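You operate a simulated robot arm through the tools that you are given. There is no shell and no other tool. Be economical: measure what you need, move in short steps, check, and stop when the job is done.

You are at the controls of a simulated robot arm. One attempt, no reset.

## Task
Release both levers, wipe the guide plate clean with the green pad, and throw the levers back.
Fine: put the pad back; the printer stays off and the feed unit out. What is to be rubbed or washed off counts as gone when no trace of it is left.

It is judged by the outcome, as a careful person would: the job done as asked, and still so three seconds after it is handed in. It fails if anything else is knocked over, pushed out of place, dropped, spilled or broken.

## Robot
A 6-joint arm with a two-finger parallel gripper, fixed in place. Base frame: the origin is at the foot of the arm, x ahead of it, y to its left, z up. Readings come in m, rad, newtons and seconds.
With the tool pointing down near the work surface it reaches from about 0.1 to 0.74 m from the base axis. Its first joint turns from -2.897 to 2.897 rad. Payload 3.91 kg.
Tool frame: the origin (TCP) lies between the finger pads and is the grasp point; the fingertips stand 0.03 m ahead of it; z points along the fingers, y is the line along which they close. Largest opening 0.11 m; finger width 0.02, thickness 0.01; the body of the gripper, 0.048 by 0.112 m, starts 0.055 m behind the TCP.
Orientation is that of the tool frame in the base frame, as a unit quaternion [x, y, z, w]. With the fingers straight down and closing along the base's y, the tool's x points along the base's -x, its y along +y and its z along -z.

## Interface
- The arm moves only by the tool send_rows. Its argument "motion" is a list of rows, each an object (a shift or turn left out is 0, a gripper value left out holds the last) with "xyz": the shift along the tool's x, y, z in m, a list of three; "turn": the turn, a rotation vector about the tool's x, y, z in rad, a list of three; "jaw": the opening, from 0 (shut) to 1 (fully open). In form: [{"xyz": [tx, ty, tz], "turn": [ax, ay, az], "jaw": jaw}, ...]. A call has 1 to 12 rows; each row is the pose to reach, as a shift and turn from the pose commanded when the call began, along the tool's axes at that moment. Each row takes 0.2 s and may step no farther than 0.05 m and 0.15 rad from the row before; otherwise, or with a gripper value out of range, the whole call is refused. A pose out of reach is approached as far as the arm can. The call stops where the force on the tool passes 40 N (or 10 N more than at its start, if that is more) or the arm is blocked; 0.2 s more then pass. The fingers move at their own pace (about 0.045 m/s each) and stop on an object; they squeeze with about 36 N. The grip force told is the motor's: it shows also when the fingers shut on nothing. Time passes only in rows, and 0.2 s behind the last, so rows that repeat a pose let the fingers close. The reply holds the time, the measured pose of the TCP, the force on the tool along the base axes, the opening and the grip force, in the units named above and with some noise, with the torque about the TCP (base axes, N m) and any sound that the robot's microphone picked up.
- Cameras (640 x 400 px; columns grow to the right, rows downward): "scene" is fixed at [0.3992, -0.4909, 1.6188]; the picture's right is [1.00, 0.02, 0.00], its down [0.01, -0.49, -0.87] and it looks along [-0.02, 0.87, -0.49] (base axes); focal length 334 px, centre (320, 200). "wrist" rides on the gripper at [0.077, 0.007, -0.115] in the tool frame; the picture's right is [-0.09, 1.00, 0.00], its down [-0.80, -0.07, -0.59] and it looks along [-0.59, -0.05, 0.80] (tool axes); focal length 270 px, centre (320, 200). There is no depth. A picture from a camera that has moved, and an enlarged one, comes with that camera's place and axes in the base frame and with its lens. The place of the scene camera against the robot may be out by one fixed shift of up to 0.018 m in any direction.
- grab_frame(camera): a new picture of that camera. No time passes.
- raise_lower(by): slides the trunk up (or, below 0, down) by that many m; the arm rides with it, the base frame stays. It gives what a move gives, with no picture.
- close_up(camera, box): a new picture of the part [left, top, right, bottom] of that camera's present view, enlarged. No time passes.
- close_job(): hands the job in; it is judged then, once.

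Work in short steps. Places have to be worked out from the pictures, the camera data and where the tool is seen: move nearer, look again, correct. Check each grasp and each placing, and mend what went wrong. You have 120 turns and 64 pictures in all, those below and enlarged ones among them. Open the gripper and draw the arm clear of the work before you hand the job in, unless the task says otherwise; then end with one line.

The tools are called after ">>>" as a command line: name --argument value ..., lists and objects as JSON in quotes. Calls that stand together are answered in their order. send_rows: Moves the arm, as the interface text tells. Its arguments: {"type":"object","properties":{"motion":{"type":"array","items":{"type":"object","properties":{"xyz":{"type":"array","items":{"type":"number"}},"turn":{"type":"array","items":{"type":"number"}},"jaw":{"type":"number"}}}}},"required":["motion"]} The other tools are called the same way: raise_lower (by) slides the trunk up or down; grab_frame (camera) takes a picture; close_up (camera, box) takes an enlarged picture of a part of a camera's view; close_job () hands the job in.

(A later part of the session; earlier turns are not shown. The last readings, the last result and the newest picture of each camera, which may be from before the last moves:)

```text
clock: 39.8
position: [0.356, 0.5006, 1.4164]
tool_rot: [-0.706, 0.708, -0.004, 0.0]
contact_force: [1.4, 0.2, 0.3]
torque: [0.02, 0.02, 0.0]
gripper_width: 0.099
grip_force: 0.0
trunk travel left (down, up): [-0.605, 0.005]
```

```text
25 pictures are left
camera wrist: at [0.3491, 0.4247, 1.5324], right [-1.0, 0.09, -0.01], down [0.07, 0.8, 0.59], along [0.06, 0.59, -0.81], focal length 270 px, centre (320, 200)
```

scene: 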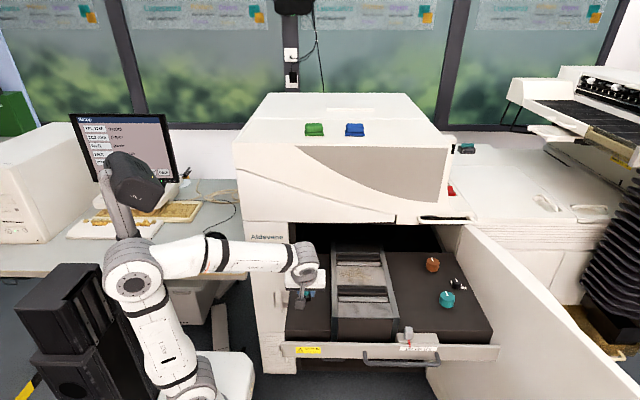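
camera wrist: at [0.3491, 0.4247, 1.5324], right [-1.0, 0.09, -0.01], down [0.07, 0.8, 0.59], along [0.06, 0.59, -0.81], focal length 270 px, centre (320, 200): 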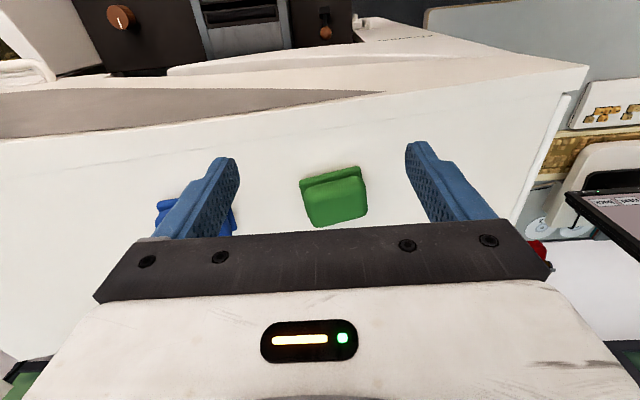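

The pad's top is centred near (0.350, 0.607), about 0.066 x 0.057 m and rotated about 0.1 rad. I'll move above it, align the yaw, and look from nearer.

>>> send_rows --motion '[{"xyz": [-0.035, 0.002, 0.02], "turn": [0, 0, -0.05]}, {"xyz": [-0.07, 0.005, 0.045], "turn": [0, 0, -0.1]}, {"xyz": [-0.1, 0.006, 0.07], "turn": [0, 0, -0.1]}, {"xyz": [-0.1, 0.006, 0.07], "turn": [0, 0, -0.1]}]'

>>> grab_frame --camera "wrist"

>>> close_up --camera "scene" --box '[270, 80, 400, 160]'

```text
clock: 40.8
position: [0.3476, 0.5992, 1.3485]
tool_rot: [0.741, -0.671, 0.003, -0.001]
contact_force: [-0.2, -0.6, 0.0]
torque: [0.03, -0.02, -0.02]
gripper_width: 0.0991
grip_force: 0.0
trunk travel left (down, up): [-0.605, 0.005]
```

```text
24 pictures are left
camera wrist: at [0.3488, 0.5208, 1.4638], right [-1.0, -0.01, -0.01], down [-0.01, 0.81, 0.59], along [0.0, 0.59, -0.81], focal length 270 px, centre (320, 200)
```

wrist: 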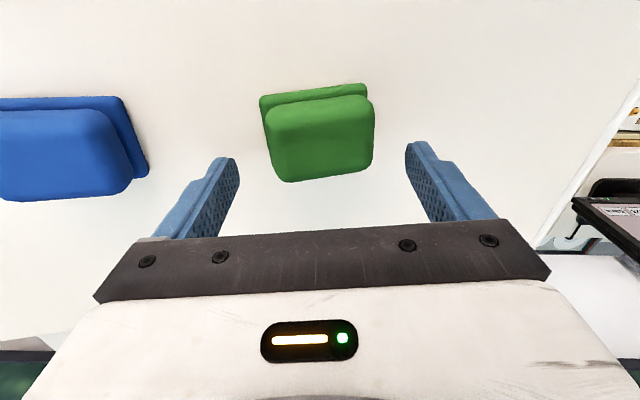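

```text
4.92 times, centred on (335, 120) of scene
camera zoom: at [0.3992, -0.4909, 1.6188], right [1.0, 0.02, 0.0], down [0.01, -0.49, -0.87], along [-0.02, 0.87, -0.49], focal length 1643 px, centre (246, 594)
```

zoom: 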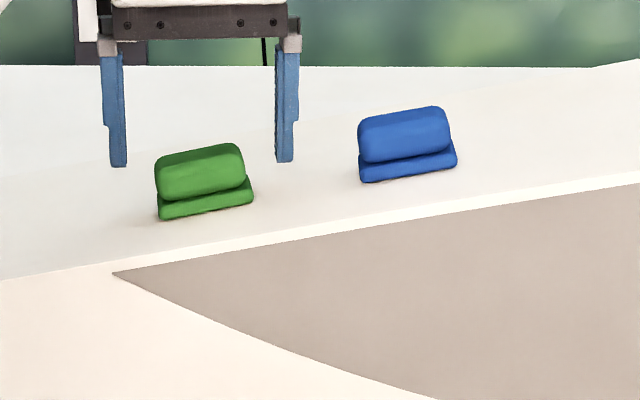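

This enlarged view looks tilted compared with before. I'll check the full scene to make sure nothing moved.

>>> grab_frame --camera "scene"

```text
22 pictures are left
```

scene: 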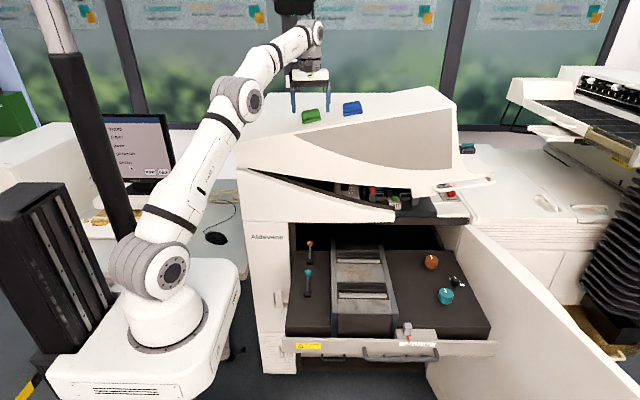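

The printer's top cover has tilted up on its right side, so I need to know whether it is still moving or whether I'm touching it. I'll hold still for two seconds and look again.

>>> send_rows --motion '[{"xyz": [0, 0, 0]}, {"xyz": [0, 0, 0]}, {"xyz": [0, 0, 0]}, {"xyz": [0, 0, 0]}, {"xyz": [0, 0, 0]}, {"xyz": [0, 0, 0]}, {"xyz": [0, 0, 0]}, {"xyz": [0, 0, 0]}, {"xyz": [0, 0, 0]}, {"xyz": [0, 0, 0]}]'

>>> close_up --camera "scene" --box '[200, 60, 500, 260]'

```text
clock: 43.0
position: [0.3492, 0.5986, 1.3467]
tool_rot: [0.742, -0.671, 0.005, 0.0]
contact_force: [0.4, 0.1, -0.4]
torque: [0.04, -0.02, 0.01]
gripper_width: 0.0992
grip_force: 0.1
trunk travel left (down, up): [-0.605, 0.005]
```

```text
2.00 times, centred on (350, 160) of scene
camera zoom: at [0.3992, -0.4909, 1.6188], right [1.0, 0.02, 0.0], down [0.01, -0.49, -0.87], along [-0.02, 0.87, -0.49], focal length 668 px, centre (260, 280)
```

zoom: 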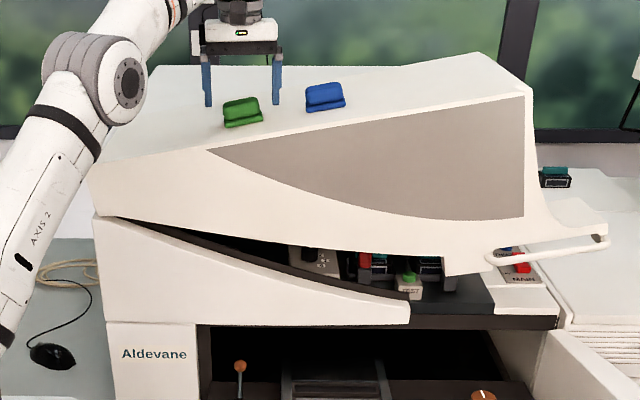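

Looking back, my backward retreat from the teal lever (the "blocked" stop) bumped and lifted the printer's hinged cover. It is hinged on the left, about 0.2 rad open and static, so I'll close it. First I rise, shut the fingers and go above the gap between the two pads, at about (0.42, 0.57).

>>> send_rows --motion '[{"xyz": [0, 0, -0.04]}, {"xyz": [0, 0, -0.08]}, {"xyz": [0.01, -0.02, -0.085], "jaw": 0}, {"xyz": [0.02, -0.04, -0.085]}, {"xyz": [0.03, -0.06, -0.085]}, {"xyz": [0.036, -0.068, -0.085]}, {"xyz": [0.036, -0.068, -0.085]}, {"xyz": [0.036, -0.068, -0.085]}]'

>>> grab_frame --camera "wrist"

```text
clock: 44.8
position: [0.3999, 0.5411, 1.4106]
tool_rot: [0.741, -0.671, 0.003, -0.002]
contact_force: [-0.3, -0.4, -0.2]
torque: [0.01, 0.01, -0.03]
gripper_width: 0.0
grip_force: 24.4
out of reach, approached as far as the arm can: row 1, 2, 3, 4, 5, 6, 7, 8
trunk travel left (down, up): [-0.605, 0.005]
```

```text
20 pictures are left
camera wrist: at [0.3997, 0.464, 1.5253], right [-1.0, -0.01, -0.01], down [-0.01, 0.81, 0.59], along [0.0, 0.59, -0.81], focal length 270 px, centre (320, 200)
```

wrist: 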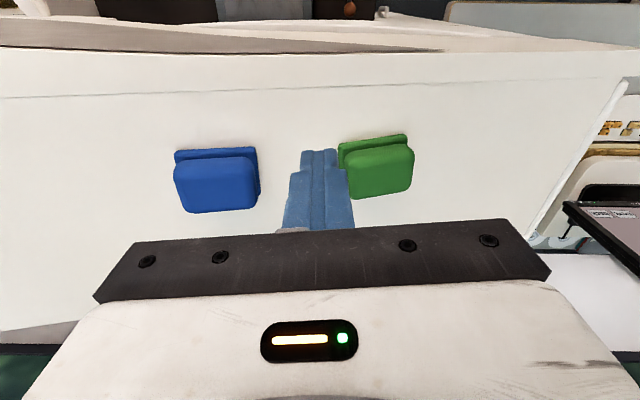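

Pads are at about (0.483, 0.580) and (0.348, 0.584), so the gap at x 0.417 is clear. I'll descend and press the cover down in small steps, watching the force.

>>> send_rows --motion '[{"xyz": [0, 0.003, 0.02]}, {"xyz": [0, 0.003, 0.04]}, {"xyz": [0, 0.003, 0.06]}, {"xyz": [0, 0.003, 0.075]}, {"xyz": [0, 0.003, 0.085]}]'

>>> close_up --camera "scene" --box '[190, 60, 510, 260]'

```text
clock: 46.0
position: [0.3975, 0.5424, 1.324]
tool_rot: [0.741, -0.671, 0.005, 0.0]
contact_force: [-0.1, 0.4, 0.1]
torque: [-0.01, 0.0, 0.01]
gripper_width: 0.0001
grip_force: 35.8
trunk travel left (down, up): [-0.605, 0.005]
```

```text
2.00 times, centred on (350, 160) of scene
camera zoom: at [0.3992, -0.4909, 1.6188], right [1.0, 0.02, 0.0], down [0.01, -0.49, -0.87], along [-0.02, 0.87, -0.49], focal length 668 px, centre (260, 280)
```

zoom: 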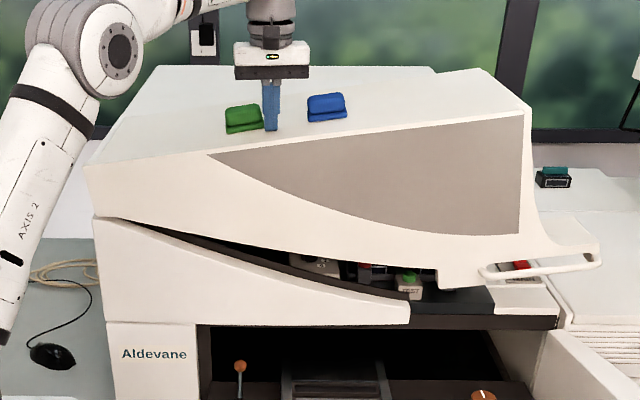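

The cover is already going down with little force. I'll lift a little, shift 14 mm away from the green pad, and continue pressing in small steps.

>>> send_rows --motion '[{"xyz": [0, 0, -0.01]}, {"xyz": [0, -0.014, -0.01]}, {"xyz": [0, -0.014, 0.003]}, {"xyz": [0, -0.014, 0.011]}, {"xyz": [0, -0.014, 0.019]}, {"xyz": [0, -0.014, 0.027]}, {"xyz": [0, -0.014, 0.033]}]'

>>> close_up --camera "scene" --box '[190, 60, 510, 260]'

```text
clock: 47.5
position: [0.4104, 0.5432, 1.2911]
tool_rot: [0.742, -0.67, 0.004, 0.0]
contact_force: [0.6, 0.3, -0.4]
torque: [0.0, -0.02, -0.02]
gripper_width: 0.0
grip_force: 35.8
trunk travel left (down, up): [-0.605, 0.005]
```

```text
2.00 times, centred on (350, 160) of scene
camera zoom: at [0.3992, -0.4909, 1.6188], right [1.0, 0.02, 0.0], down [0.01, -0.49, -0.87], along [-0.02, 0.87, -0.49], focal length 668 px, centre (260, 280)
```

zoom: 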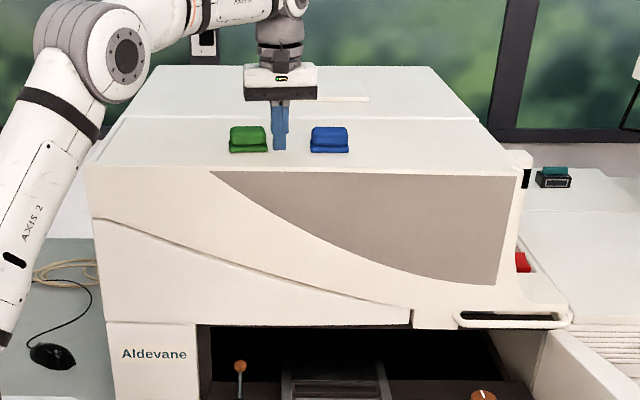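

The cover looks shut. I'll press a few millimetres further to confirm contact at the stop, then lift clear with jaws opening.

>>> send_rows --motion '[{"xyz": [0, 0, 0.003]}, {"xyz": [0, 0, 0.006]}, {"xyz": [0, 0, 0.008]}]'

>>> send_rows --motion '[{"xyz": [0, 0, -0.04]}, {"xyz": [0, 0, -0.075]}, {"xyz": [-0.02, 0.03, -0.075], "jaw": 0.85}, {"xyz": [-0.033, 0.055, -0.075]}, {"xyz": [-0.033, 0.055, -0.075]}, {"xyz": [-0.033, 0.055, -0.075]}, {"xyz": [-0.033, 0.055, -0.075]}, {"xyz": [-0.033, 0.055, -0.075]}]'

>>> grab_frame --camera "wrist"

```text
clock: 48.4
position: [0.4103, 0.5446, 1.2843]
tool_rot: [0.742, -0.671, 0.003, -0.002]
contact_force: [0.0, 0.9, 0.1]
torque: [-0.01, 0.0, -0.01]
gripper_width: 0.0
grip_force: 36.1
trunk travel left (down, up): [-0.605, 0.005]
```

```text
clock: 50.1
position: [0.3503, 0.5704, 1.3584]
tool_rot: [0.741, -0.671, 0.005, -0.001]
contact_force: [-0.2, -0.4, 0.6]
torque: [0.0, -0.04, 0.03]
gripper_width: 0.0934
grip_force: 0.0
trunk travel left (down, up): [-0.605, 0.005]
```

```text
17 pictures are left
camera wrist: at [0.3509, 0.4924, 1.4742], right [-1.0, -0.01, -0.01], down [-0.01, 0.81, 0.59], along [0.0, 0.59, -0.81], focal length 270 px, centre (320, 200)
```

wrist: 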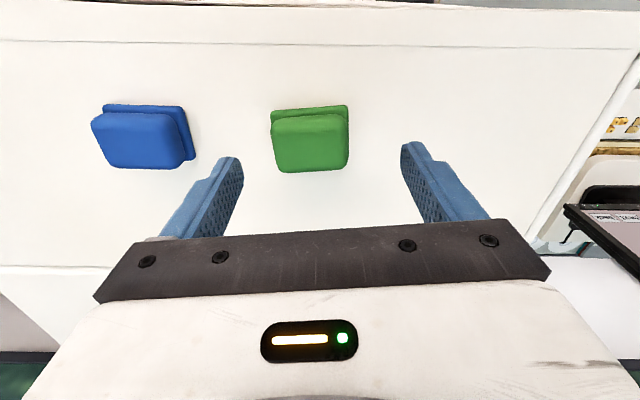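

The cover is closed with both pads still in place. The green pad is centred near (0.358, 0.581). I'll move over it and lower the open fingers around it to just above the surface.

>>> send_rows --motion '[{"xyz": [-0.0097, -0.009, 0.02], "turn": [0, 0, 0.03]}, {"xyz": [-0.0097, -0.009, 0.04], "turn": [0, 0, 0.03]}, {"xyz": [-0.0097, -0.009, 0.06], "turn": [0, 0, 0.03]}, {"xyz": [-0.0097, -0.009, 0.07], "turn": [0, 0, 0.03]}]'

>>> grab_frame --camera "wrist"

>>> close_up --camera "scene" --box '[280, 90, 376, 150]'

```text
clock: 51.1
position: [0.3594, 0.5813, 1.2886]
tool_rot: [0.731, -0.682, 0.004, -0.002]
contact_force: [-0.2, 0.2, -0.3]
torque: [-0.03, 0.0, 0.03]
gripper_width: 0.0935
grip_force: 0.1
trunk travel left (down, up): [-0.605, 0.005]
```

```text
16 pictures are left
camera wrist: at [0.3583, 0.5036, 1.404], right [-1.0, 0.02, -0.01], down [0.01, 0.81, 0.59], along [0.02, 0.59, -0.81], focal length 270 px, centre (320, 200)
```

wrist: 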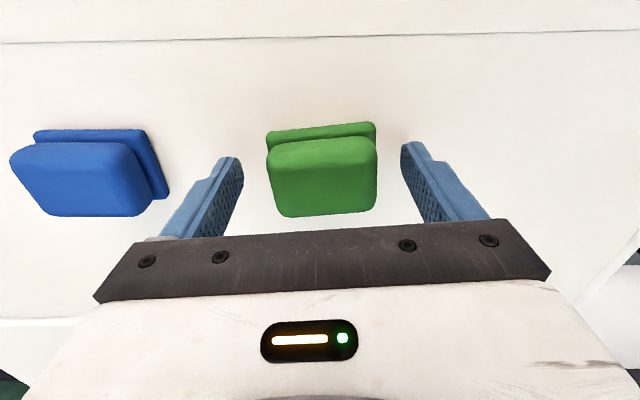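

```text
6.67 times, centred on (328, 120) of scene
camera zoom: at [0.3992, -0.4909, 1.6188], right [1.0, 0.02, 0.0], down [0.01, -0.49, -0.87], along [-0.02, 0.87, -0.49], focal length 2225 px, centre (267, 733)
```

zoom: 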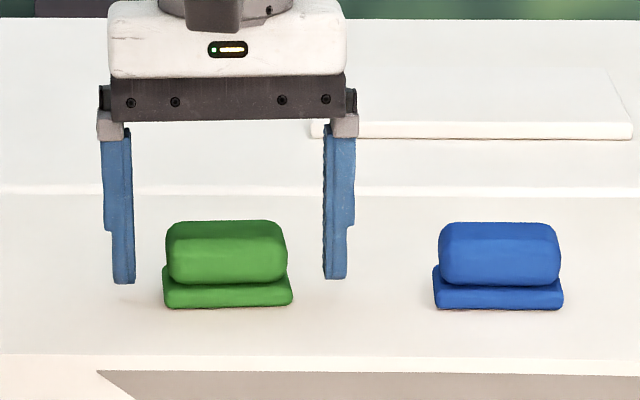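

The fingers straddle the pad evenly, and the tips are about level with the surface. I'll raise 13 mm so I grip only the top block and leave the wiping layer free below the tips, then close.

>>> send_rows --motion '[{"xyz": [0, 0, -0.013]}, {"xyz": [0, 0, -0.013], "jaw": 0.4}, {"xyz": [0, 0, -0.013], "jaw": 0.4}, {"xyz": [0, 0, -0.013], "jaw": 0.4}, {"xyz": [0, 0, -0.013], "jaw": 0.4}]'

>>> send_rows --motion '[{"xyz": [0, 0, -0.03]}, {"xyz": [0, 0, -0.06]}]'

>>> grab_frame --camera "wrist"

```text
clock: 52.4
position: [0.3612, 0.5812, 1.3015]
tool_rot: [0.731, -0.682, 0.004, -0.001]
contact_force: [0.2, -0.3, 0.1]
torque: [0.01, 0.0, 0.02]
gripper_width: 0.0587
grip_force: 36.1
trunk travel left (down, up): [-0.605, 0.005]
```

```text
clock: 53.0
position: [0.36, 0.5805, 1.3619]
tool_rot: [0.731, -0.682, 0.004, -0.001]
contact_force: [-0.7, 0.1, 0.0]
torque: [0.01, -0.02, 0.01]
gripper_width: 0.059
grip_force: 35.8
trunk travel left (down, up): [-0.605, 0.005]
```

```text
14 pictures are left
camera wrist: at [0.3585, 0.5035, 1.4777], right [-1.0, 0.02, -0.01], down [0.01, 0.81, 0.59], along [0.02, 0.59, -0.81], focal length 270 px, centre (320, 200)
```

wrist: 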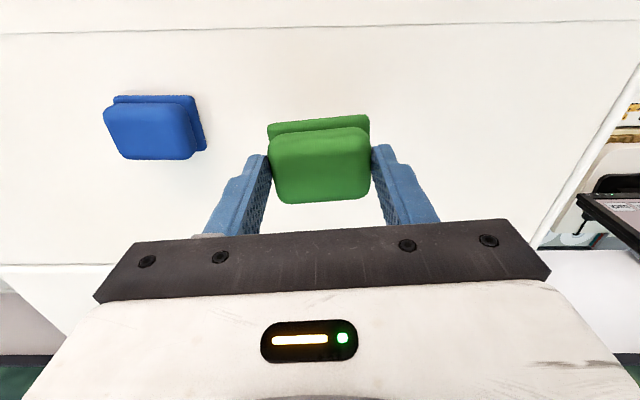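

The pad is held firmly (0.059 m). I'll bring it back out from over the printer, toward (0.50, 0.29), before lowering.

>>> send_rows --motion '[{"xyz": [0.04, 0, -0.005]}, {"xyz": [0.08, 0, -0.005]}, {"xyz": [0.12, -0.02, -0.005]}, {"xyz": [0.16, -0.04, -0.005], "turn": [0, 0, 0.02]}, {"xyz": [0.2, -0.06, -0.005], "turn": [0, 0, 0.04]}, {"xyz": [0.235, -0.08, -0.005], "turn": [0, 0, 0.07]}, {"xyz": [0.27, -0.1, -0.005], "turn": [0, 0, 0.07]}, {"xyz": [0.299, -0.119, -0.005], "turn": [0, 0, 0.07]}]'

>>> raise_lower --by -0.4

>>> grab_frame --camera "wrist"

>>> grab_frame --camera "scene"

```text
clock: 54.8
position: [0.4996, 0.2909, 1.3666]
tool_rot: [-0.707, 0.707, -0.003, 0.001]
contact_force: [0.3, 0.4, 0.6]
torque: [-0.01, 0.04, 0.0]
gripper_width: 0.0585
grip_force: 36.1
trunk travel left (down, up): [-0.605, 0.005]
```

```text
clock: 58.6
position: [0.4977, 0.2907, 0.9678]
tool_rot: [-0.707, 0.707, -0.004, 0.001]
contact_force: [0.8, 0.0, -0.2]
torque: [-0.01, -0.03, -0.04]
gripper_width: 0.0588
grip_force: 35.9
trunk travel left (down, up): [-0.205, 0.405]
```

```text
13 pictures are left
camera wrist: at [0.4911, 0.2151, 1.0833], right [-1.0, 0.09, -0.01], down [0.07, 0.8, 0.59], along [0.06, 0.59, -0.81], focal length 270 px, centre (320, 200)
```

wrist: 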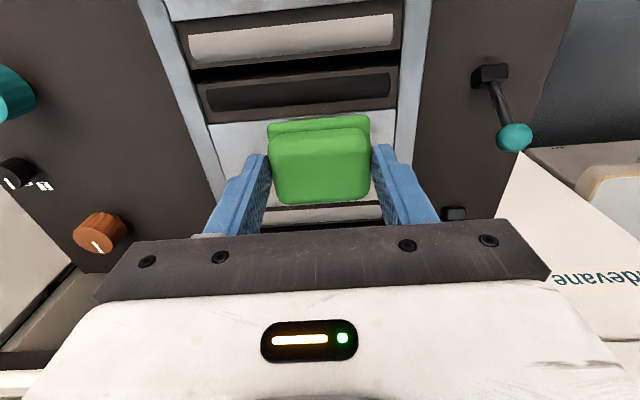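

```text
12 pictures are left
```

scene: 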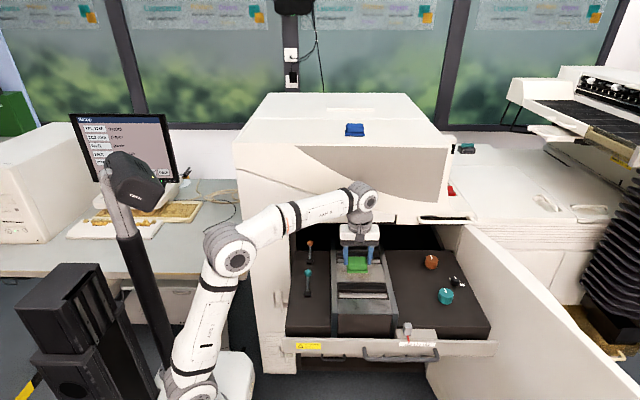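

The cover is closed and the blue pad and levers are in place. The plate spans about x 0.435–0.591, y 0.287–0.375 at z ≈ 0.865, so the pad should touch at TCP z ≈ 0.91. I'll move over its centre and lower gently.

>>> send_rows --motion '[{"xyz": [-0.02, -0.008, 0.01]}, {"xyz": [-0.04, -0.015, 0.033]}, {"xyz": [-0.04, -0.015, 0.045]}, {"xyz": [-0.04, -0.015, 0.05]}, {"xyz": [-0.04, -0.015, 0.054]}]'

>>> close_up --camera "scene" --box '[310, 230, 422, 300]'

```text
clock: 60.0
position: [0.5134, 0.3314, 0.9191]
tool_rot: [-0.706, 0.708, -0.005, 0.007]
contact_force: [-1.0, -0.2, 14.1]
torque: [-0.27, 0.38, -0.01]
gripper_width: 0.0589
grip_force: 36.1
trunk travel left (down, up): [-0.205, 0.405]
stopped in row 5: the force on the tool passed its limit at 42 N (the readings are from after the stop); the commanded pose is now the measured one
```

```text
5.71 times, centred on (366, 265) of scene
camera zoom: at [0.3992, -0.4909, 1.6188], right [1.0, 0.02, 0.0], down [0.01, -0.49, -0.87], along [-0.02, 0.87, -0.49], focal length 1907 px, centre (57, -171)
```

zoom: 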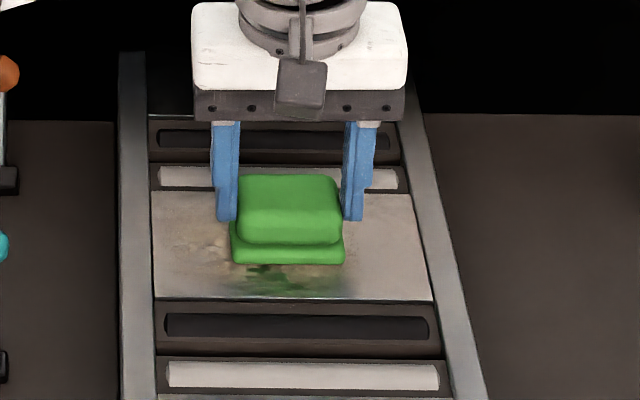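

Contact is at TCP z 0.919 with about 14 N. The pad is at the plate's far end (+y) and centred in x. I'll wipe along x with full strokes here and watch for snagging on the rails.

>>> send_rows --motion '[{"xyz": [0, 0.02, 0]}, {"xyz": [0, 0.042, 0]}, {"xyz": [0, 0.02, 0]}, {"xyz": [0, 0, 0]}, {"xyz": [0, -0.025, 0]}, {"xyz": [0, -0.047, 0]}, {"xyz": [0, -0.025, 0]}, {"xyz": [0, 0, 0]}, {"xyz": [0, 0.025, 0]}, {"xyz": [0, 0.042, 0]}, {"xyz": [0.008, 0.03, 0]}, {"xyz": [0.015, 0, 0]}]'

```text
clock: 62.6
position: [0.5124, 0.3168, 0.9199]
tool_rot: [0.707, -0.707, 0.005, -0.007]
contact_force: [-8.0, 1.5, 23.4]
torque: [0.1, 0.6, 0.0]
gripper_width: 0.0589
grip_force: 36.2
trunk travel left (down, up): [-0.205, 0.405]
```

No snagging, and the contact force is steady. I'll continue with strokes in the middle and then the near band.

>>> send_rows --motion '[{"xyz": [0, 0.025, 0]}, {"xyz": [0, 0.043, 0]}, {"xyz": [0, 0.02, 0]}, {"xyz": [0, -0.025, 0]}, {"xyz": [0, -0.047, 0]}, {"xyz": [0, -0.02, 0]}, {"xyz": [0, 0.025, 0]}, {"xyz": [0, 0.043, 0]}, {"xyz": [0, 0, 0]}, {"xyz": [0, -0.04, 0]}, {"xyz": [0.008, -0.02, 0]}, {"xyz": [0.016, 0, 0]}]'

>>> send_rows --motion '[{"xyz": [0, 0.025, 0]}, {"xyz": [0, 0.043, 0]}, {"xyz": [0, 0.02, 0]}, {"xyz": [0, -0.025, 0]}, {"xyz": [0, -0.047, 0]}, {"xyz": [0, -0.02, 0]}, {"xyz": [0, 0.025, 0]}, {"xyz": [0, 0.043, 0]}, {"xyz": [0, 0, 0]}, {"xyz": [0, -0.04, 0]}, {"xyz": [0, -0.02, 0]}, {"xyz": [0, 0, 0]}]'

>>> close_up --camera "scene" --box '[310, 230, 422, 300]'

```text
clock: 65.2
position: [0.514, 0.2992, 0.9192]
tool_rot: [-0.707, 0.707, -0.005, 0.007]
contact_force: [4.5, -0.2, 23.5]
torque: [-0.03, 0.08, -0.03]
gripper_width: 0.0588
grip_force: 36.1
trunk travel left (down, up): [-0.205, 0.405]
```

```text
clock: 67.8
position: [0.5146, 0.3002, 0.9174]
tool_rot: [0.707, -0.707, 0.005, -0.006]
contact_force: [2.4, 0.3, 14.2]
torque: [-0.04, 0.22, 0.02]
gripper_width: 0.0587
grip_force: 36.5
trunk travel left (down, up): [-0.205, 0.405]
```

```text
5.71 times, centred on (366, 265) of scene
camera zoom: at [0.3992, -0.4909, 1.6188], right [1.0, 0.02, 0.0], down [0.01, -0.49, -0.87], along [-0.02, 0.87, -0.49], focal length 1907 px, centre (57, -171)
```

zoom: 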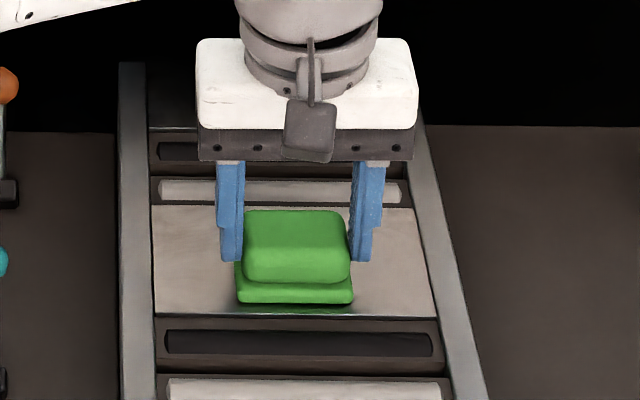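

The plate looks clean, but a 16 mm near strip hasn't been covered because the drawer dragged slightly. I'll lift, shift -y by 16 mm, press again and stroke.

>>> send_rows --motion '[{"xyz": [0, 0, -0.01]}, {"xyz": [0.017, 0, -0.01]}, {"xyz": [0.017, 0, 0]}, {"xyz": [0.017, 0.025, 0.0005]}, {"xyz": [0.017, 0.043, 0.0005]}, {"xyz": [0.017, 0.0, 0.0005]}, {"xyz": [0.017, -0.03, 0.0005]}, {"xyz": [0.017, -0.047, 0.0005]}, {"xyz": [0.017, 0.0, 0.0005]}, {"xyz": [0.017, 0.043, 0.0005]}, {"xyz": [0.017, 0, 0]}]'

>>> send_rows --motion '[{"xyz": [0, 0, -0.03]}, {"xyz": [0.03, 0, -0.06]}, {"xyz": [0.06, 0, -0.08]}]'

>>> close_up --camera "wrist" --box '[160, 60, 480, 260]'

>>> close_up --camera "scene" --box '[310, 230, 422, 300]'

```text
clock: 70.2
position: [0.5138, 0.2852, 0.918]
tool_rot: [-0.707, 0.707, -0.005, 0.006]
contact_force: [-0.2, 0.0, 0.2]
torque: [0.01, -0.07, 0.0]
gripper_width: 0.0587
grip_force: 35.8
trunk travel left (down, up): [-0.205, 0.405]
```

```text
clock: 71.0
position: [0.5131, 0.2235, 0.9991]
tool_rot: [0.708, -0.706, 0.005, -0.006]
contact_force: [-0.1, 0.5, -0.4]
torque: [0.01, 0.02, 0.0]
gripper_width: 0.0588
grip_force: 35.9
trunk travel left (down, up): [-0.205, 0.405]
```

```text
2.00 times, centred on (320, 160) of wrist
camera zoom: at [0.5056, 0.1463, 1.1132], right [-1.0, 0.09, -0.02], down [0.06, 0.8, 0.6], along [0.07, 0.59, -0.8], focal length 541 px, centre (320, 280)
```

zoom: 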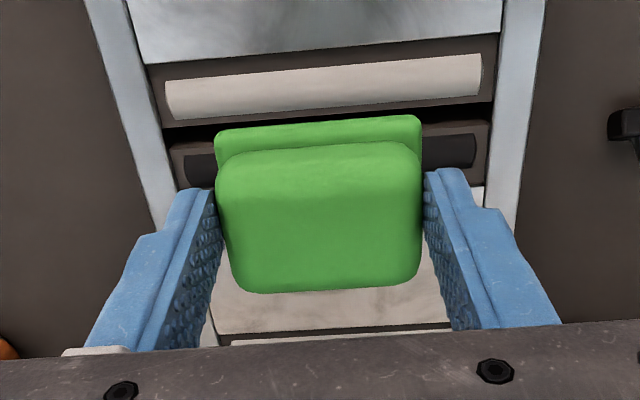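

```text
5.71 times, centred on (366, 265) of scene
camera zoom: at [0.3992, -0.4909, 1.6188], right [1.0, 0.02, 0.0], down [0.01, -0.49, -0.87], along [-0.02, 0.87, -0.49], focal length 1907 px, centre (57, -171)
```

zoom: 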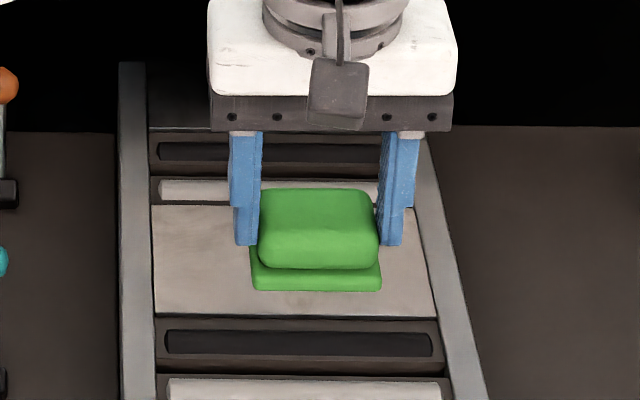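

The visible part looks clean. I'll move the pad aside for an unobstructed view of the whole plate.

>>> send_rows --motion '[{"xyz": [0, 0.04, -0.02]}, {"xyz": [0, 0.08, -0.03]}, {"xyz": [0, 0.12, -0.03]}, {"xyz": [0, 0.16, -0.03]}]'

>>> close_up --camera "scene" --box '[325, 245, 405, 295]'

```text
clock: 72.0
position: [0.352, 0.2242, 1.0243]
tool_rot: [-0.707, 0.707, -0.005, 0.007]
contact_force: [0.5, 0.6, 0.1]
torque: [-0.05, 0.01, 0.01]
gripper_width: 0.0588
grip_force: 36.3
trunk travel left (down, up): [-0.205, 0.405]
```

```text
8.00 times, centred on (365, 270) of scene
camera zoom: at [0.3992, -0.4909, 1.6188], right [1.0, 0.02, 0.0], down [0.01, -0.49, -0.87], along [-0.02, 0.87, -0.49], focal length 2670 px, centre (-40, -360)
```

zoom: 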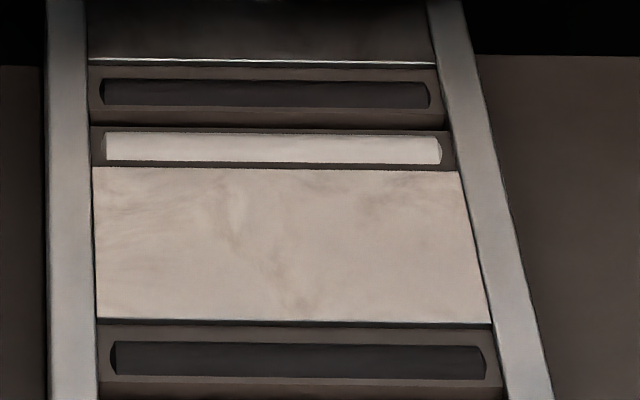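

The stain is gone apart from faint marks that may be the metal's own texture. To be safe I'll wipe everything once more with firmer pressure, beginning at the far band.

>>> send_rows --motion '[{"xyz": [-0.02, -0.04, 0.01]}, {"xyz": [-0.05, -0.08, 0.02]}, {"xyz": [-0.08, -0.12, 0.04]}, {"xyz": [-0.11, -0.16, 0.07]}, {"xyz": [-0.11, -0.16, 0.095]}, {"xyz": [-0.11, -0.16, 0.103]}, {"xyz": [-0.11, -0.16, 0.1055]}, {"xyz": [-0.11, -0.16, 0.107]}]'

```text
refused: row 2 steps farther than a row can; nothing moved
```

A row stepped too far, so I'll resend with smaller steps.

>>> send_rows --motion '[{"xyz": [-0.02, -0.035, 0.01]}, {"xyz": [-0.045, -0.07, 0.02]}, {"xyz": [-0.07, -0.1, 0.035]}, {"xyz": [-0.09, -0.13, 0.05]}, {"xyz": [-0.11, -0.16, 0.07]}, {"xyz": [-0.11, -0.16, 0.095]}, {"xyz": [-0.11, -0.16, 0.103]}, {"xyz": [-0.11, -0.16, 0.1055]}, {"xyz": [-0.11, -0.16, 0.107]}]'

```text
clock: 74.0
position: [0.515, 0.3347, 0.9186]
tool_rot: [-0.707, 0.707, -0.004, 0.005]
contact_force: [-0.8, -0.5, -0.6]
torque: [0.04, 0.02, -0.01]
gripper_width: 0.059
grip_force: 36.3
trunk travel left (down, up): [-0.205, 0.405]
```

No contact yet at 0.9186, so the pad has shifted or compressed slightly. I'll press a little lower and stroke.

>>> send_rows --motion '[{"xyz": [0, 0, 0.002]}, {"xyz": [0, 0, 0.0035]}, {"xyz": [0, 0, 0.0045]}]'

```text
clock: 74.8
position: [0.5141, 0.3343, 0.9172]
tool_rot: [-0.707, 0.708, -0.005, 0.009]
contact_force: [2.8, 0.2, 14.6]
torque: [-0.03, 0.34, -0.05]
gripper_width: 0.0589
grip_force: 36.2
trunk travel left (down, up): [-0.205, 0.405]
```

Contact is 15 N. I'll stroke the far band with slightly more pressure and step toward the near side.

>>> send_rows --motion '[{"xyz": [0, 0.025, 0.0015]}, {"xyz": [0, 0.043, 0.0015]}, {"xyz": [0, 0.01, 0.0015]}, {"xyz": [0, -0.025, 0.0015]}, {"xyz": [0, -0.048, 0.0015]}, {"xyz": [0, -0.01, 0.0015]}, {"xyz": [0, 0.025, 0.0015]}, {"xyz": [0, 0.043, 0.0015]}, {"xyz": [0, 0.01, 0.0015]}, {"xyz": [0, -0.025, 0.0015]}, {"xyz": [0, -0.048, 0.0015]}, {"xyz": [0.015, -0.02, 0.0015]}]'

>>> send_rows --motion '[{"xyz": [0, 0.02, 0]}, {"xyz": [0, 0.06, 0]}, {"xyz": [0, 0.02, 0]}, {"xyz": [0, -0.01, 0]}, {"xyz": [0, -0.027, 0]}, {"xyz": [0, 0.02, 0]}, {"xyz": [0, 0.062, 0]}, {"xyz": [0, 0.02, 0]}, {"xyz": [0, -0.027, 0]}, {"xyz": [0.008, -0.01, 0]}, {"xyz": [0.017, 0.02, 0]}]'

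>>> send_rows --motion '[{"xyz": [0, 0.02, 0]}, {"xyz": [0, 0.043, 0]}, {"xyz": [0, 0.01, 0]}, {"xyz": [0, -0.025, 0]}, {"xyz": [0, -0.048, 0]}, {"xyz": [0, -0.01, 0]}, {"xyz": [0, 0.043, 0]}, {"xyz": [0, 0.01, 0]}, {"xyz": [0, -0.025, 0]}, {"xyz": [0, -0.048, 0]}, {"xyz": [0.008, -0.02, 0]}, {"xyz": [0.017, 0, 0]}]'

>>> send_rows --motion '[{"xyz": [0, 0.02, 0]}, {"xyz": [0, 0.043, 0]}, {"xyz": [0, 0.01, 0]}, {"xyz": [0, -0.025, 0]}, {"xyz": [0, -0.048, 0]}, {"xyz": [0, -0.01, 0]}, {"xyz": [0, 0.043, 0]}, {"xyz": [0, 0.01, 0]}, {"xyz": [0, -0.025, 0]}, {"xyz": [0, -0.048, 0]}, {"xyz": [0, 0, 0]}]'

```text
clock: 77.4
position: [0.5358, 0.3195, 0.9171]
tool_rot: [-0.707, 0.707, -0.006, 0.009]
contact_force: [5.9, 0.7, 34.0]
torque: [0.12, -0.24, -0.08]
gripper_width: 0.0587
grip_force: 35.5
trunk travel left (down, up): [-0.205, 0.405]
```

```text
clock: 79.8
position: [0.5155, 0.2988, 0.9144]
tool_rot: [0.707, -0.707, 0.006, -0.008]
contact_force: [5.9, 1.2, 30.0]
torque: [0.11, -0.03, 0.0]
gripper_width: 0.0591
grip_force: 36.2
trunk travel left (down, up): [-0.205, 0.405]
```

```text
refused: row 7 steps farther than a row can; nothing moved
```

```text
refused: row 7 steps farther than a row can; nothing moved
```

Pressure is good at 30 N. Two calls were refused over a long step, so I'll resend the remaining bands with legal steps.

>>> send_rows --motion '[{"xyz": [0, 0.02, 0]}, {"xyz": [0, 0.043, 0]}, {"xyz": [0, 0.01, 0]}, {"xyz": [0, -0.025, 0]}, {"xyz": [0, -0.048, 0]}, {"xyz": [0, -0.01, 0]}, {"xyz": [0, 0.03, 0]}, {"xyz": [0, 0.043, 0]}, {"xyz": [0, 0.0, 0]}, {"xyz": [0, -0.045, 0]}, {"xyz": [0.008, -0.02, 0]}, {"xyz": [0.017, 0, 0]}]'

>>> send_rows --motion '[{"xyz": [0, 0.02, 0]}, {"xyz": [0, 0.043, 0]}, {"xyz": [0, 0.01, 0]}, {"xyz": [0, -0.025, 0]}, {"xyz": [0, -0.048, 0]}, {"xyz": [0, -0.01, 0]}, {"xyz": [0, 0.03, 0]}, {"xyz": [0, 0.043, 0]}, {"xyz": [0, 0.0, 0]}, {"xyz": [0, -0.045, 0]}, {"xyz": [0, -0.02, 0]}, {"xyz": [0, 0, 0]}]'

>>> send_rows --motion '[{"xyz": [0, 0, -0.04]}, {"xyz": [0.03, 0, -0.075]}, {"xyz": [0.055, 0.03, -0.1]}, {"xyz": [0.055, 0.07, -0.11]}, {"xyz": [0.055, 0.11, -0.11]}, {"xyz": [0.055, 0.15, -0.11]}]'

>>> close_up --camera "scene" --box '[325, 245, 405, 295]'

```text
clock: 82.4
position: [0.5143, 0.2848, 0.9146]
tool_rot: [-0.707, 0.707, -0.005, 0.006]
contact_force: [0.0, -0.5, 9.1]
torque: [-0.03, 0.23, 0.01]
gripper_width: 0.0586
grip_force: 35.5
trunk travel left (down, up): [-0.205, 0.405]
```

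```text
clock: 85.0
position: [0.5144, 0.2849, 0.9146]
tool_rot: [-0.707, 0.707, -0.005, 0.006]
contact_force: [-0.6, 0.3, 3.6]
torque: [0.01, 0.21, -0.03]
gripper_width: 0.0587
grip_force: 35.8
trunk travel left (down, up): [-0.205, 0.405]
```

```text
clock: 86.4
position: [0.3624, 0.2297, 1.0226]
tool_rot: [-0.707, 0.707, -0.005, 0.006]
contact_force: [-0.1, -0.6, 0.3]
torque: [-0.04, -0.01, 0.03]
gripper_width: 0.0586
grip_force: 35.5
trunk travel left (down, up): [-0.205, 0.405]
```

```text
8.00 times, centred on (365, 270) of scene
camera zoom: at [0.3992, -0.4909, 1.6188], right [1.0, 0.02, 0.0], down [0.01, -0.49, -0.87], along [-0.02, 0.87, -0.49], focal length 2670 px, centre (-40, -360)
```

zoom: 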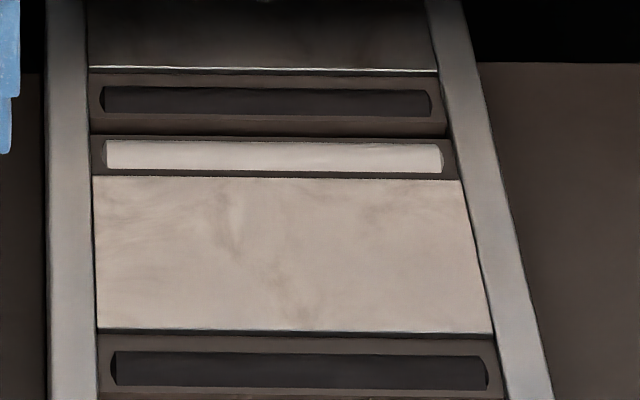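

The faint marks haven't changed after a firm second wipe, so they are the metal's texture and the plate is clean. Now the pad goes back: raise the trunk, then forward to its original spot at (0.3606, 0.5812).

>>> raise_lower --by 0.4

>>> send_rows --motion '[{"xyz": [-0.02, 0, 0.03]}, {"xyz": [-0.06, 0, 0.057], "turn": [0, 0, -0.02]}, {"xyz": [-0.105, 0.001, 0.057], "turn": [0, 0, -0.04]}, {"xyz": [-0.15, 0.001, 0.057], "turn": [0, 0, -0.07]}, {"xyz": [-0.195, 0.001, 0.057], "turn": [0, 0, -0.07]}, {"xyz": [-0.24, 0.002, 0.057], "turn": [0, 0, -0.07]}, {"xyz": [-0.285, 0.002, 0.057], "turn": [0, 0, -0.07]}, {"xyz": [-0.32, 0.002, 0.057], "turn": [0, 0, -0.07]}, {"xyz": [-0.351, 0.002, 0.057], "turn": [0, 0, -0.07]}]'

```text
clock: 90.2
position: [0.3616, 0.2286, 1.4233]
tool_rot: [0.707, -0.707, 0.005, -0.007]
contact_force: [0.4, -0.6, 0.5]
torque: [0.02, 0.01, 0.02]
gripper_width: 0.0587
grip_force: 35.9
trunk travel left (down, up): [-0.605, 0.005]
```

```text
clock: 92.2
position: [0.3629, 0.5798, 1.3636]
tool_rot: [0.731, -0.683, 0.006, -0.003]
contact_force: [0.8, 0.5, -0.8]
torque: [-0.01, 0.03, 0.01]
gripper_width: 0.0588
grip_force: 35.8
trunk travel left (down, up): [-0.605, 0.005]
```

I'm above the original spot. I'll lower to the pickup height and check the contact.

>>> send_rows --motion '[{"xyz": [-0.001, 0.002, 0.03]}, {"xyz": [-0.001, 0.002, 0.055]}, {"xyz": [-0.001, 0.002, 0.061]}, {"xyz": [-0.001, 0.002, 0.064]}]'

```text
clock: 93.2
position: [0.3618, 0.5812, 1.3023]
tool_rot: [0.731, -0.682, 0.006, -0.006]
contact_force: [-0.6, 0.1, -0.2]
torque: [-0.01, 0.0, 0.0]
gripper_width: 0.0585
grip_force: 35.5
trunk travel left (down, up): [-0.605, 0.005]
```

No contact yet, so I'll lower a few more millimetres.

>>> send_rows --motion '[{"xyz": [0, 0, 0.002]}, {"xyz": [0, 0, 0.004]}]'

```text
clock: 93.8
position: [0.3608, 0.5816, 1.2985]
tool_rot: [0.732, -0.681, 0.005, -0.005]
contact_force: [0.1, -0.3, -0.7]
torque: [0.04, 0.01, 0.03]
gripper_width: 0.0589
grip_force: 36.4
trunk travel left (down, up): [-0.605, 0.005]
```

>>> send_rows --motion '[{"xyz": [0, 0, 0.0015]}, {"xyz": [0, 0, 0.003]}]'

>>> close_up --camera "scene" --box '[280, 90, 376, 150]'

```text
clock: 94.4
position: [0.3625, 0.5805, 1.2968]
tool_rot: [0.731, -0.682, 0.004, -0.005]
contact_force: [0.0, 1.3, 5.5]
torque: [0.05, 0.19, -0.02]
gripper_width: 0.0588
grip_force: 36.0
trunk travel left (down, up): [-0.605, 0.005]
```

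```text
6.67 times, centred on (328, 120) of scene
camera zoom: at [0.3992, -0.4909, 1.6188], right [1.0, 0.02, 0.0], down [0.01, -0.49, -0.87], along [-0.02, 0.87, -0.49], focal length 2225 px, centre (267, 733)
```

zoom: 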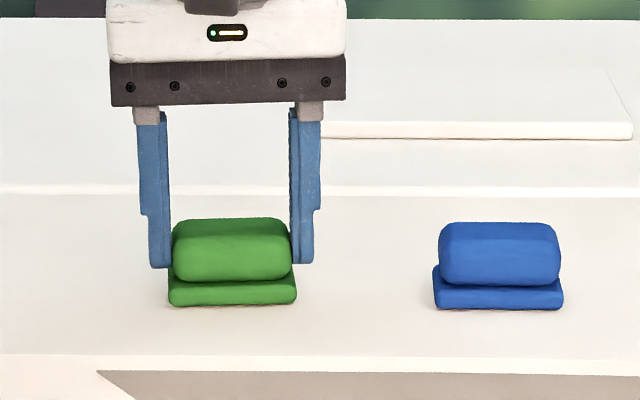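

The pad rests on the surface (5.5 N) within about 2 mm of its original spot. I'll release it, lift off and withdraw in front of the printer.

>>> send_rows --motion '[{"jaw": 0.8}, {"jaw": 0.8}, {"jaw": 0.8}, {"xyz": [0, 0, -0.03]}, {"xyz": [0, 0, -0.065]}, {"xyz": [0.045, 0, -0.065]}, {"xyz": [0.09, 0, -0.065], "turn": [0, 0, 0.03]}, {"xyz": [0.135, 0, -0.065], "turn": [0, 0, 0.07]}, {"xyz": [0.18, 0, -0.065], "turn": [0, 0, 0.07]}, {"xyz": [0.225, 0, -0.065], "turn": [0, 0, 0.07]}, {"xyz": [0.26, 0.019, -0.065], "turn": [0, 0, 0.07], "jaw": 0.45}]'

>>> raise_lower --by -0.36

```text
clock: 96.8
position: [0.3583, 0.3205, 1.3617]
tool_rot: [-0.707, 0.708, -0.006, 0.007]
contact_force: [0.0, -0.7, 1.2]
torque: [0.0, -0.01, 0.0]
gripper_width: 0.0532
grip_force: 0.1
trunk travel left (down, up): [-0.605, 0.005]
```

```text
clock: 100.3
position: [0.36, 0.3219, 1.0003]
tool_rot: [-0.707, 0.708, -0.004, 0.006]
contact_force: [1.0, -0.4, -0.1]
torque: [-0.01, 0.01, 0.0]
gripper_width: 0.0493
grip_force: 0.0
trunk travel left (down, up): [-0.245, 0.365]
```

I'm in front of the drawer. I'll tilt the tool 0.3 rad toward the printer, approach the orange lever and take one picture to locate both lever balls.

>>> send_rows --motion '[{"xyz": [-0.03, 0.006, 0.004], "turn": [0, -0.1, 0]}, {"xyz": [-0.06, 0.013, 0.008], "turn": [0, -0.2, 0]}, {"xyz": [-0.08, 0.014, 0.01], "turn": [0, -0.3, 0]}]'

>>> grab_frame --camera "wrist"

```text
clock: 101.1
position: [0.3456, 0.4009, 0.993]
tool_rot: [0.7, -0.698, -0.101, -0.113]
contact_force: [0.2, 0.4, 0.8]
torque: [-0.04, -0.01, 0.02]
gripper_width: 0.0494
grip_force: 0.1
trunk travel left (down, up): [-0.245, 0.365]
```

```text
4 pictures are left
camera wrist: at [0.3378, 0.2932, 1.0789], right [-1.0, 0.09, 0.01], down [0.06, 0.59, 0.81], along [0.06, 0.81, -0.59], focal length 270 px, centre (320, 200)
```

wrist: 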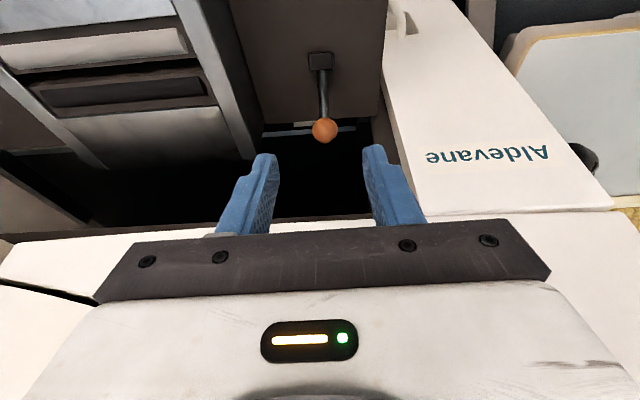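

The orange ball is at about (0.345, 0.461, 0.876). I'll descend onto it with the jaws open and grip.

>>> send_rows --motion '[{"xyz": [-0.006, 0, 0.04], "turn": [0, -0.02, 0]}, {"xyz": [-0.014, 0, 0.08], "turn": [0, -0.045, 0]}, {"xyz": [-0.022, 0, 0.115], "turn": [0, -0.045, 0]}, {"xyz": [-0.0224, 0, 0.1287], "turn": [0, -0.045, 0]}, {"xyz": [-0.0224, 0, 0.1287], "turn": [0, -0.045, 0], "jaw": 0}, {"xyz": [-0.0224, 0, 0.1287], "turn": [0, -0.045, 0], "jaw": 0}, {"xyz": [-0.0224, 0, 0.1287], "turn": [0, -0.045, 0], "jaw": 0}, {"xyz": [-0.0224, 0, 0.1287], "turn": [0, -0.045, 0], "jaw": 0}]'

```text
clock: 102.9
position: [0.3463, 0.4616, 0.8726]
tool_rot: [0.697, -0.696, -0.116, -0.126]
contact_force: [-19.7, -0.3, -7.9]
torque: [0.36, -0.05, -0.01]
gripper_width: 0.0239
grip_force: 45.0
trunk travel left (down, up): [-0.245, 0.365]
```

The ball is gripped (0.0239 m). I'll rotate the lever back toward -y about its pivot, first segment of 0.25 rad.

>>> send_rows --motion '[{"xyz": [0.0026, 0, -0.0032], "turn": [0, -0.05, 0]}, {"xyz": [0.0054, 0, -0.0063], "turn": [0, -0.1, 0]}, {"xyz": [0.0083, 0, -0.0092], "turn": [0, -0.15, 0]}, {"xyz": [0.0114, 0, -0.0121], "turn": [0, -0.2, 0]}, {"xyz": [0.0146, 0, -0.0147], "turn": [0, -0.25, 0]}]'

>>> send_rows --motion '[{"jaw": 0.4}, {"jaw": 0.4}, {"jaw": 0.4}, {"turn": [0, 0.13, 0]}, {"turn": [0, 0.26, 0]}, {"turn": [0, 0.34, 0]}, {"turn": [0, 0.34, 0]}, {"turn": [0, 0.34, 0], "jaw": 0}, {"turn": [0, 0.34, 0], "jaw": 0}, {"turn": [0, 0.34, 0], "jaw": 0}]'

```text
clock: 104.1
position: [0.3447, 0.4443, 0.8825]
tool_rot: [0.678, -0.675, -0.202, -0.212]
contact_force: [-28.4, 7.3, -20.4]
torque: [0.86, -0.16, -0.06]
gripper_width: 0.0237
grip_force: 45.0
trunk travel left (down, up): [-0.245, 0.365]
```

```text
clock: 106.3
position: [0.3449, 0.443, 0.884]
tool_rot: [0.702, -0.701, -0.084, -0.095]
contact_force: [-21.2, 0.0, -3.5]
torque: [0.04, 0.01, -0.05]
gripper_width: 0.0238
grip_force: 45.0
trunk travel left (down, up): [-0.245, 0.365]
```

The lever leans about 0.31 rad now and is regripped with a 0.25 rad tilt. Next segment is 0.33 rad.

>>> send_rows --motion '[{"xyz": [0.0036, 0, -0.0022], "turn": [0, -0.05, 0]}, {"xyz": [0.0073, 0, -0.0041], "turn": [0, -0.1, 0]}, {"xyz": [0.0111, 0, -0.006], "turn": [0, -0.15, 0]}, {"xyz": [0.015, 0, -0.0076], "turn": [0, -0.2, 0]}, {"xyz": [0.0189, 0, -0.009], "turn": [0, -0.25, 0]}, {"xyz": [0.0229, 0, -0.0102], "turn": [0, -0.3, 0]}, {"xyz": [0.0253, 0, -0.0109], "turn": [0, -0.33, 0]}]'

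>>> send_rows --motion '[{"jaw": 0.4}, {"jaw": 0.4}, {"jaw": 0.4}, {"turn": [0, 0.13, 0]}, {"turn": [0, 0.26, 0]}, {"turn": [0, 0.39, 0]}, {"turn": [0, 0.46, 0]}, {"turn": [0, 0.46, 0]}, {"turn": [0, 0.46, 0], "jaw": 0}, {"turn": [0, 0.46, 0], "jaw": 0}, {"turn": [0, 0.46, 0], "jaw": 0}]'

```text
clock: 107.4
position: [0.345, 0.4262, 0.8862]
tool_rot: [0.689, -0.685, -0.164, -0.17]
contact_force: [-10.9, 12.3, -3.3]
torque: [0.86, 0.22, 0.01]
gripper_width: 0.0236
grip_force: 44.7
trunk travel left (down, up): [-0.245, 0.365]
stopped in row 5: the force on the tool passed its limit at 41 N (the readings are from after the stop); the commanded pose is now the measured one
```

```text
clock: 109.8
position: [0.345, 0.4242, 0.8863]
tool_rot: [0.708, -0.706, -0.002, -0.011]
contact_force: [-19.3, -1.7, -5.0]
torque: [-0.13, 0.06, -0.02]
gripper_width: 0.0235
grip_force: 44.7
trunk travel left (down, up): [-0.245, 0.365]
```

The lever is nearly upright and the tool is vertical. I'll relieve the sideways load by 2 mm and rotate about 0.5 rad toward -y.

>>> send_rows --motion '[{"xyz": [0, 0.002, 0]}, {"xyz": [0.0042, 0.002, -0.0003], "turn": [0, -0.05, 0]}, {"xyz": [0.0083, 0.002, -0.0004], "turn": [0, -0.1, 0]}, {"xyz": [0.0125, 0.002, -0.0003], "turn": [0, -0.15, 0]}, {"xyz": [0.0167, 0.002, 0.0001], "turn": [0, -0.2, 0]}, {"xyz": [0.0208, 0.002, 0.0006], "turn": [0, -0.25, 0]}, {"xyz": [0.0249, 0.002, 0.0013], "turn": [0, -0.3, 0]}, {"xyz": [0.029, 0.002, 0.0023], "turn": [0, -0.35, 0]}, {"xyz": [0.0329, 0.002, 0.0035], "turn": [0, -0.4, 0]}, {"xyz": [0.0369, 0.002, 0.0049], "turn": [0, -0.45, 0]}, {"xyz": [0.0408, 0.002, 0.0064], "turn": [0, -0.5, 0]}]'

>>> close_up --camera "scene" --box '[270, 230, 430, 330]'

```text
clock: 112.2
position: [0.3454, 0.3873, 0.8798]
tool_rot: [0.686, -0.681, -0.176, -0.186]
contact_force: [-15.8, 33.5, -11.9]
torque: [-0.5, 0.03, 0.02]
gripper_width: 0.024
grip_force: 44.9
trunk travel left (down, up): [-0.245, 0.365]
```

```text
4.00 times, centred on (350, 280) of scene
camera zoom: at [0.3992, -0.4909, 1.6188], right [1.0, 0.02, 0.0], down [0.01, -0.49, -0.87], along [-0.02, 0.87, -0.49], focal length 1335 px, centre (200, -120)
```

zoom: 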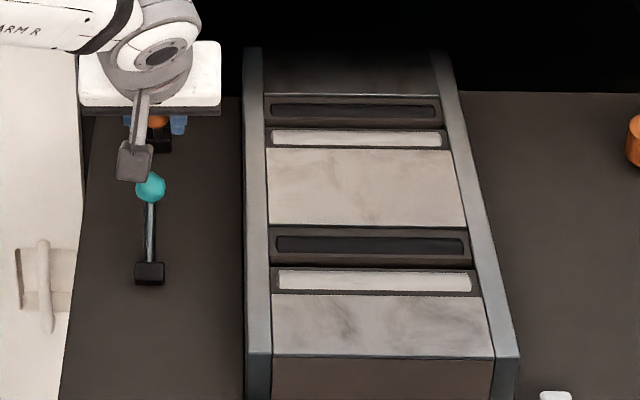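

The +33 N along y shows the drawer is against its out-stop. The ball is at y 0.387, matching the original 0.394 less the 6 mm drawer offset, so the orange lever is fully thrown back. I'll release, retreat along the tool axis, and straighten above the teal ball, expected near (0.345, 0.306, 0.872).

>>> send_rows --motion '[{"jaw": 0.45}, {"jaw": 0.45}, {"jaw": 0.45}, {"xyz": [0, 0, -0.04]}, {"xyz": [0, 0, -0.08]}, {"xyz": [0, 0, -0.11]}]'

>>> send_rows --motion '[{"xyz": [0.01, 0, 0], "turn": [0, 0.13, 0]}, {"xyz": [0.015, 0, 0], "turn": [0, 0.26, 0]}, {"xyz": [0.018, 0, 0], "turn": [0, 0.4, 0]}]'

>>> grab_frame --camera "wrist"

```text
clock: 113.6
position: [0.3442, 0.3275, 0.9745]
tool_rot: [0.686, -0.681, -0.176, -0.185]
contact_force: [-0.1, -0.1, 0.1]
torque: [0.01, -0.03, 0.0]
gripper_width: 0.0496
grip_force: 0.0
trunk travel left (down, up): [-0.245, 0.365]
```

```text
clock: 114.4
position: [0.3428, 0.3129, 0.967]
tool_rot: [0.707, -0.705, -0.038, -0.046]
contact_force: [0.6, 0.6, -1.1]
torque: [0.0, 0.01, -0.02]
gripper_width: 0.0496
grip_force: 0.1
trunk travel left (down, up): [-0.245, 0.365]
```

```text
2 pictures are left
camera wrist: at [0.3365, 0.2216, 1.0714], right [-1.0, 0.09, 0.0], down [0.06, 0.73, 0.69], along [0.06, 0.68, -0.73], focal length 270 px, centre (320, 200)
```

wrist: 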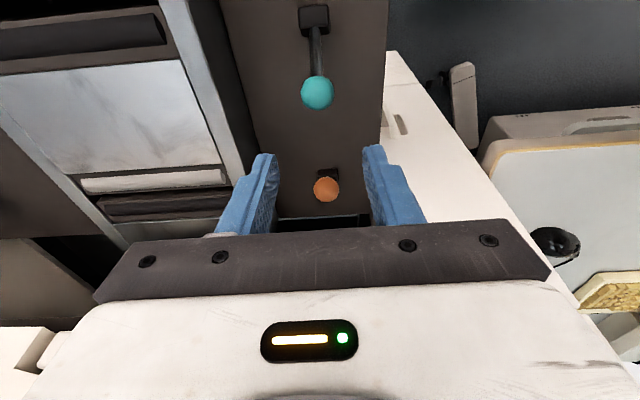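

The orange lever leans to -y again with its base at y 0.415. The teal ball is at (0.345, 0.298, 0.875) with its base at y 0.262. I'll descend and grip it.

>>> send_rows --motion '[{"xyz": [0.015, -0.001, 0.03]}, {"xyz": [0.026, -0.001, 0.06]}, {"xyz": [0.026, -0.001, 0.0896]}, {"xyz": [0.026, -0.001, 0.0896]}, {"xyz": [0.026, -0.001, 0.0896], "jaw": 0}, {"xyz": [0.026, -0.001, 0.0896], "jaw": 0}, {"xyz": [0.026, -0.001, 0.0896], "jaw": 0}, {"xyz": [0.026, -0.001, 0.0896], "jaw": 0}]'

```text
clock: 116.2
position: [0.3454, 0.2981, 0.8738]
tool_rot: [0.707, -0.705, -0.037, -0.046]
contact_force: [-19.9, -0.4, -9.6]
torque: [0.32, -0.05, 0.04]
gripper_width: 0.0238
grip_force: 45.2
trunk travel left (down, up): [-0.245, 0.365]
```

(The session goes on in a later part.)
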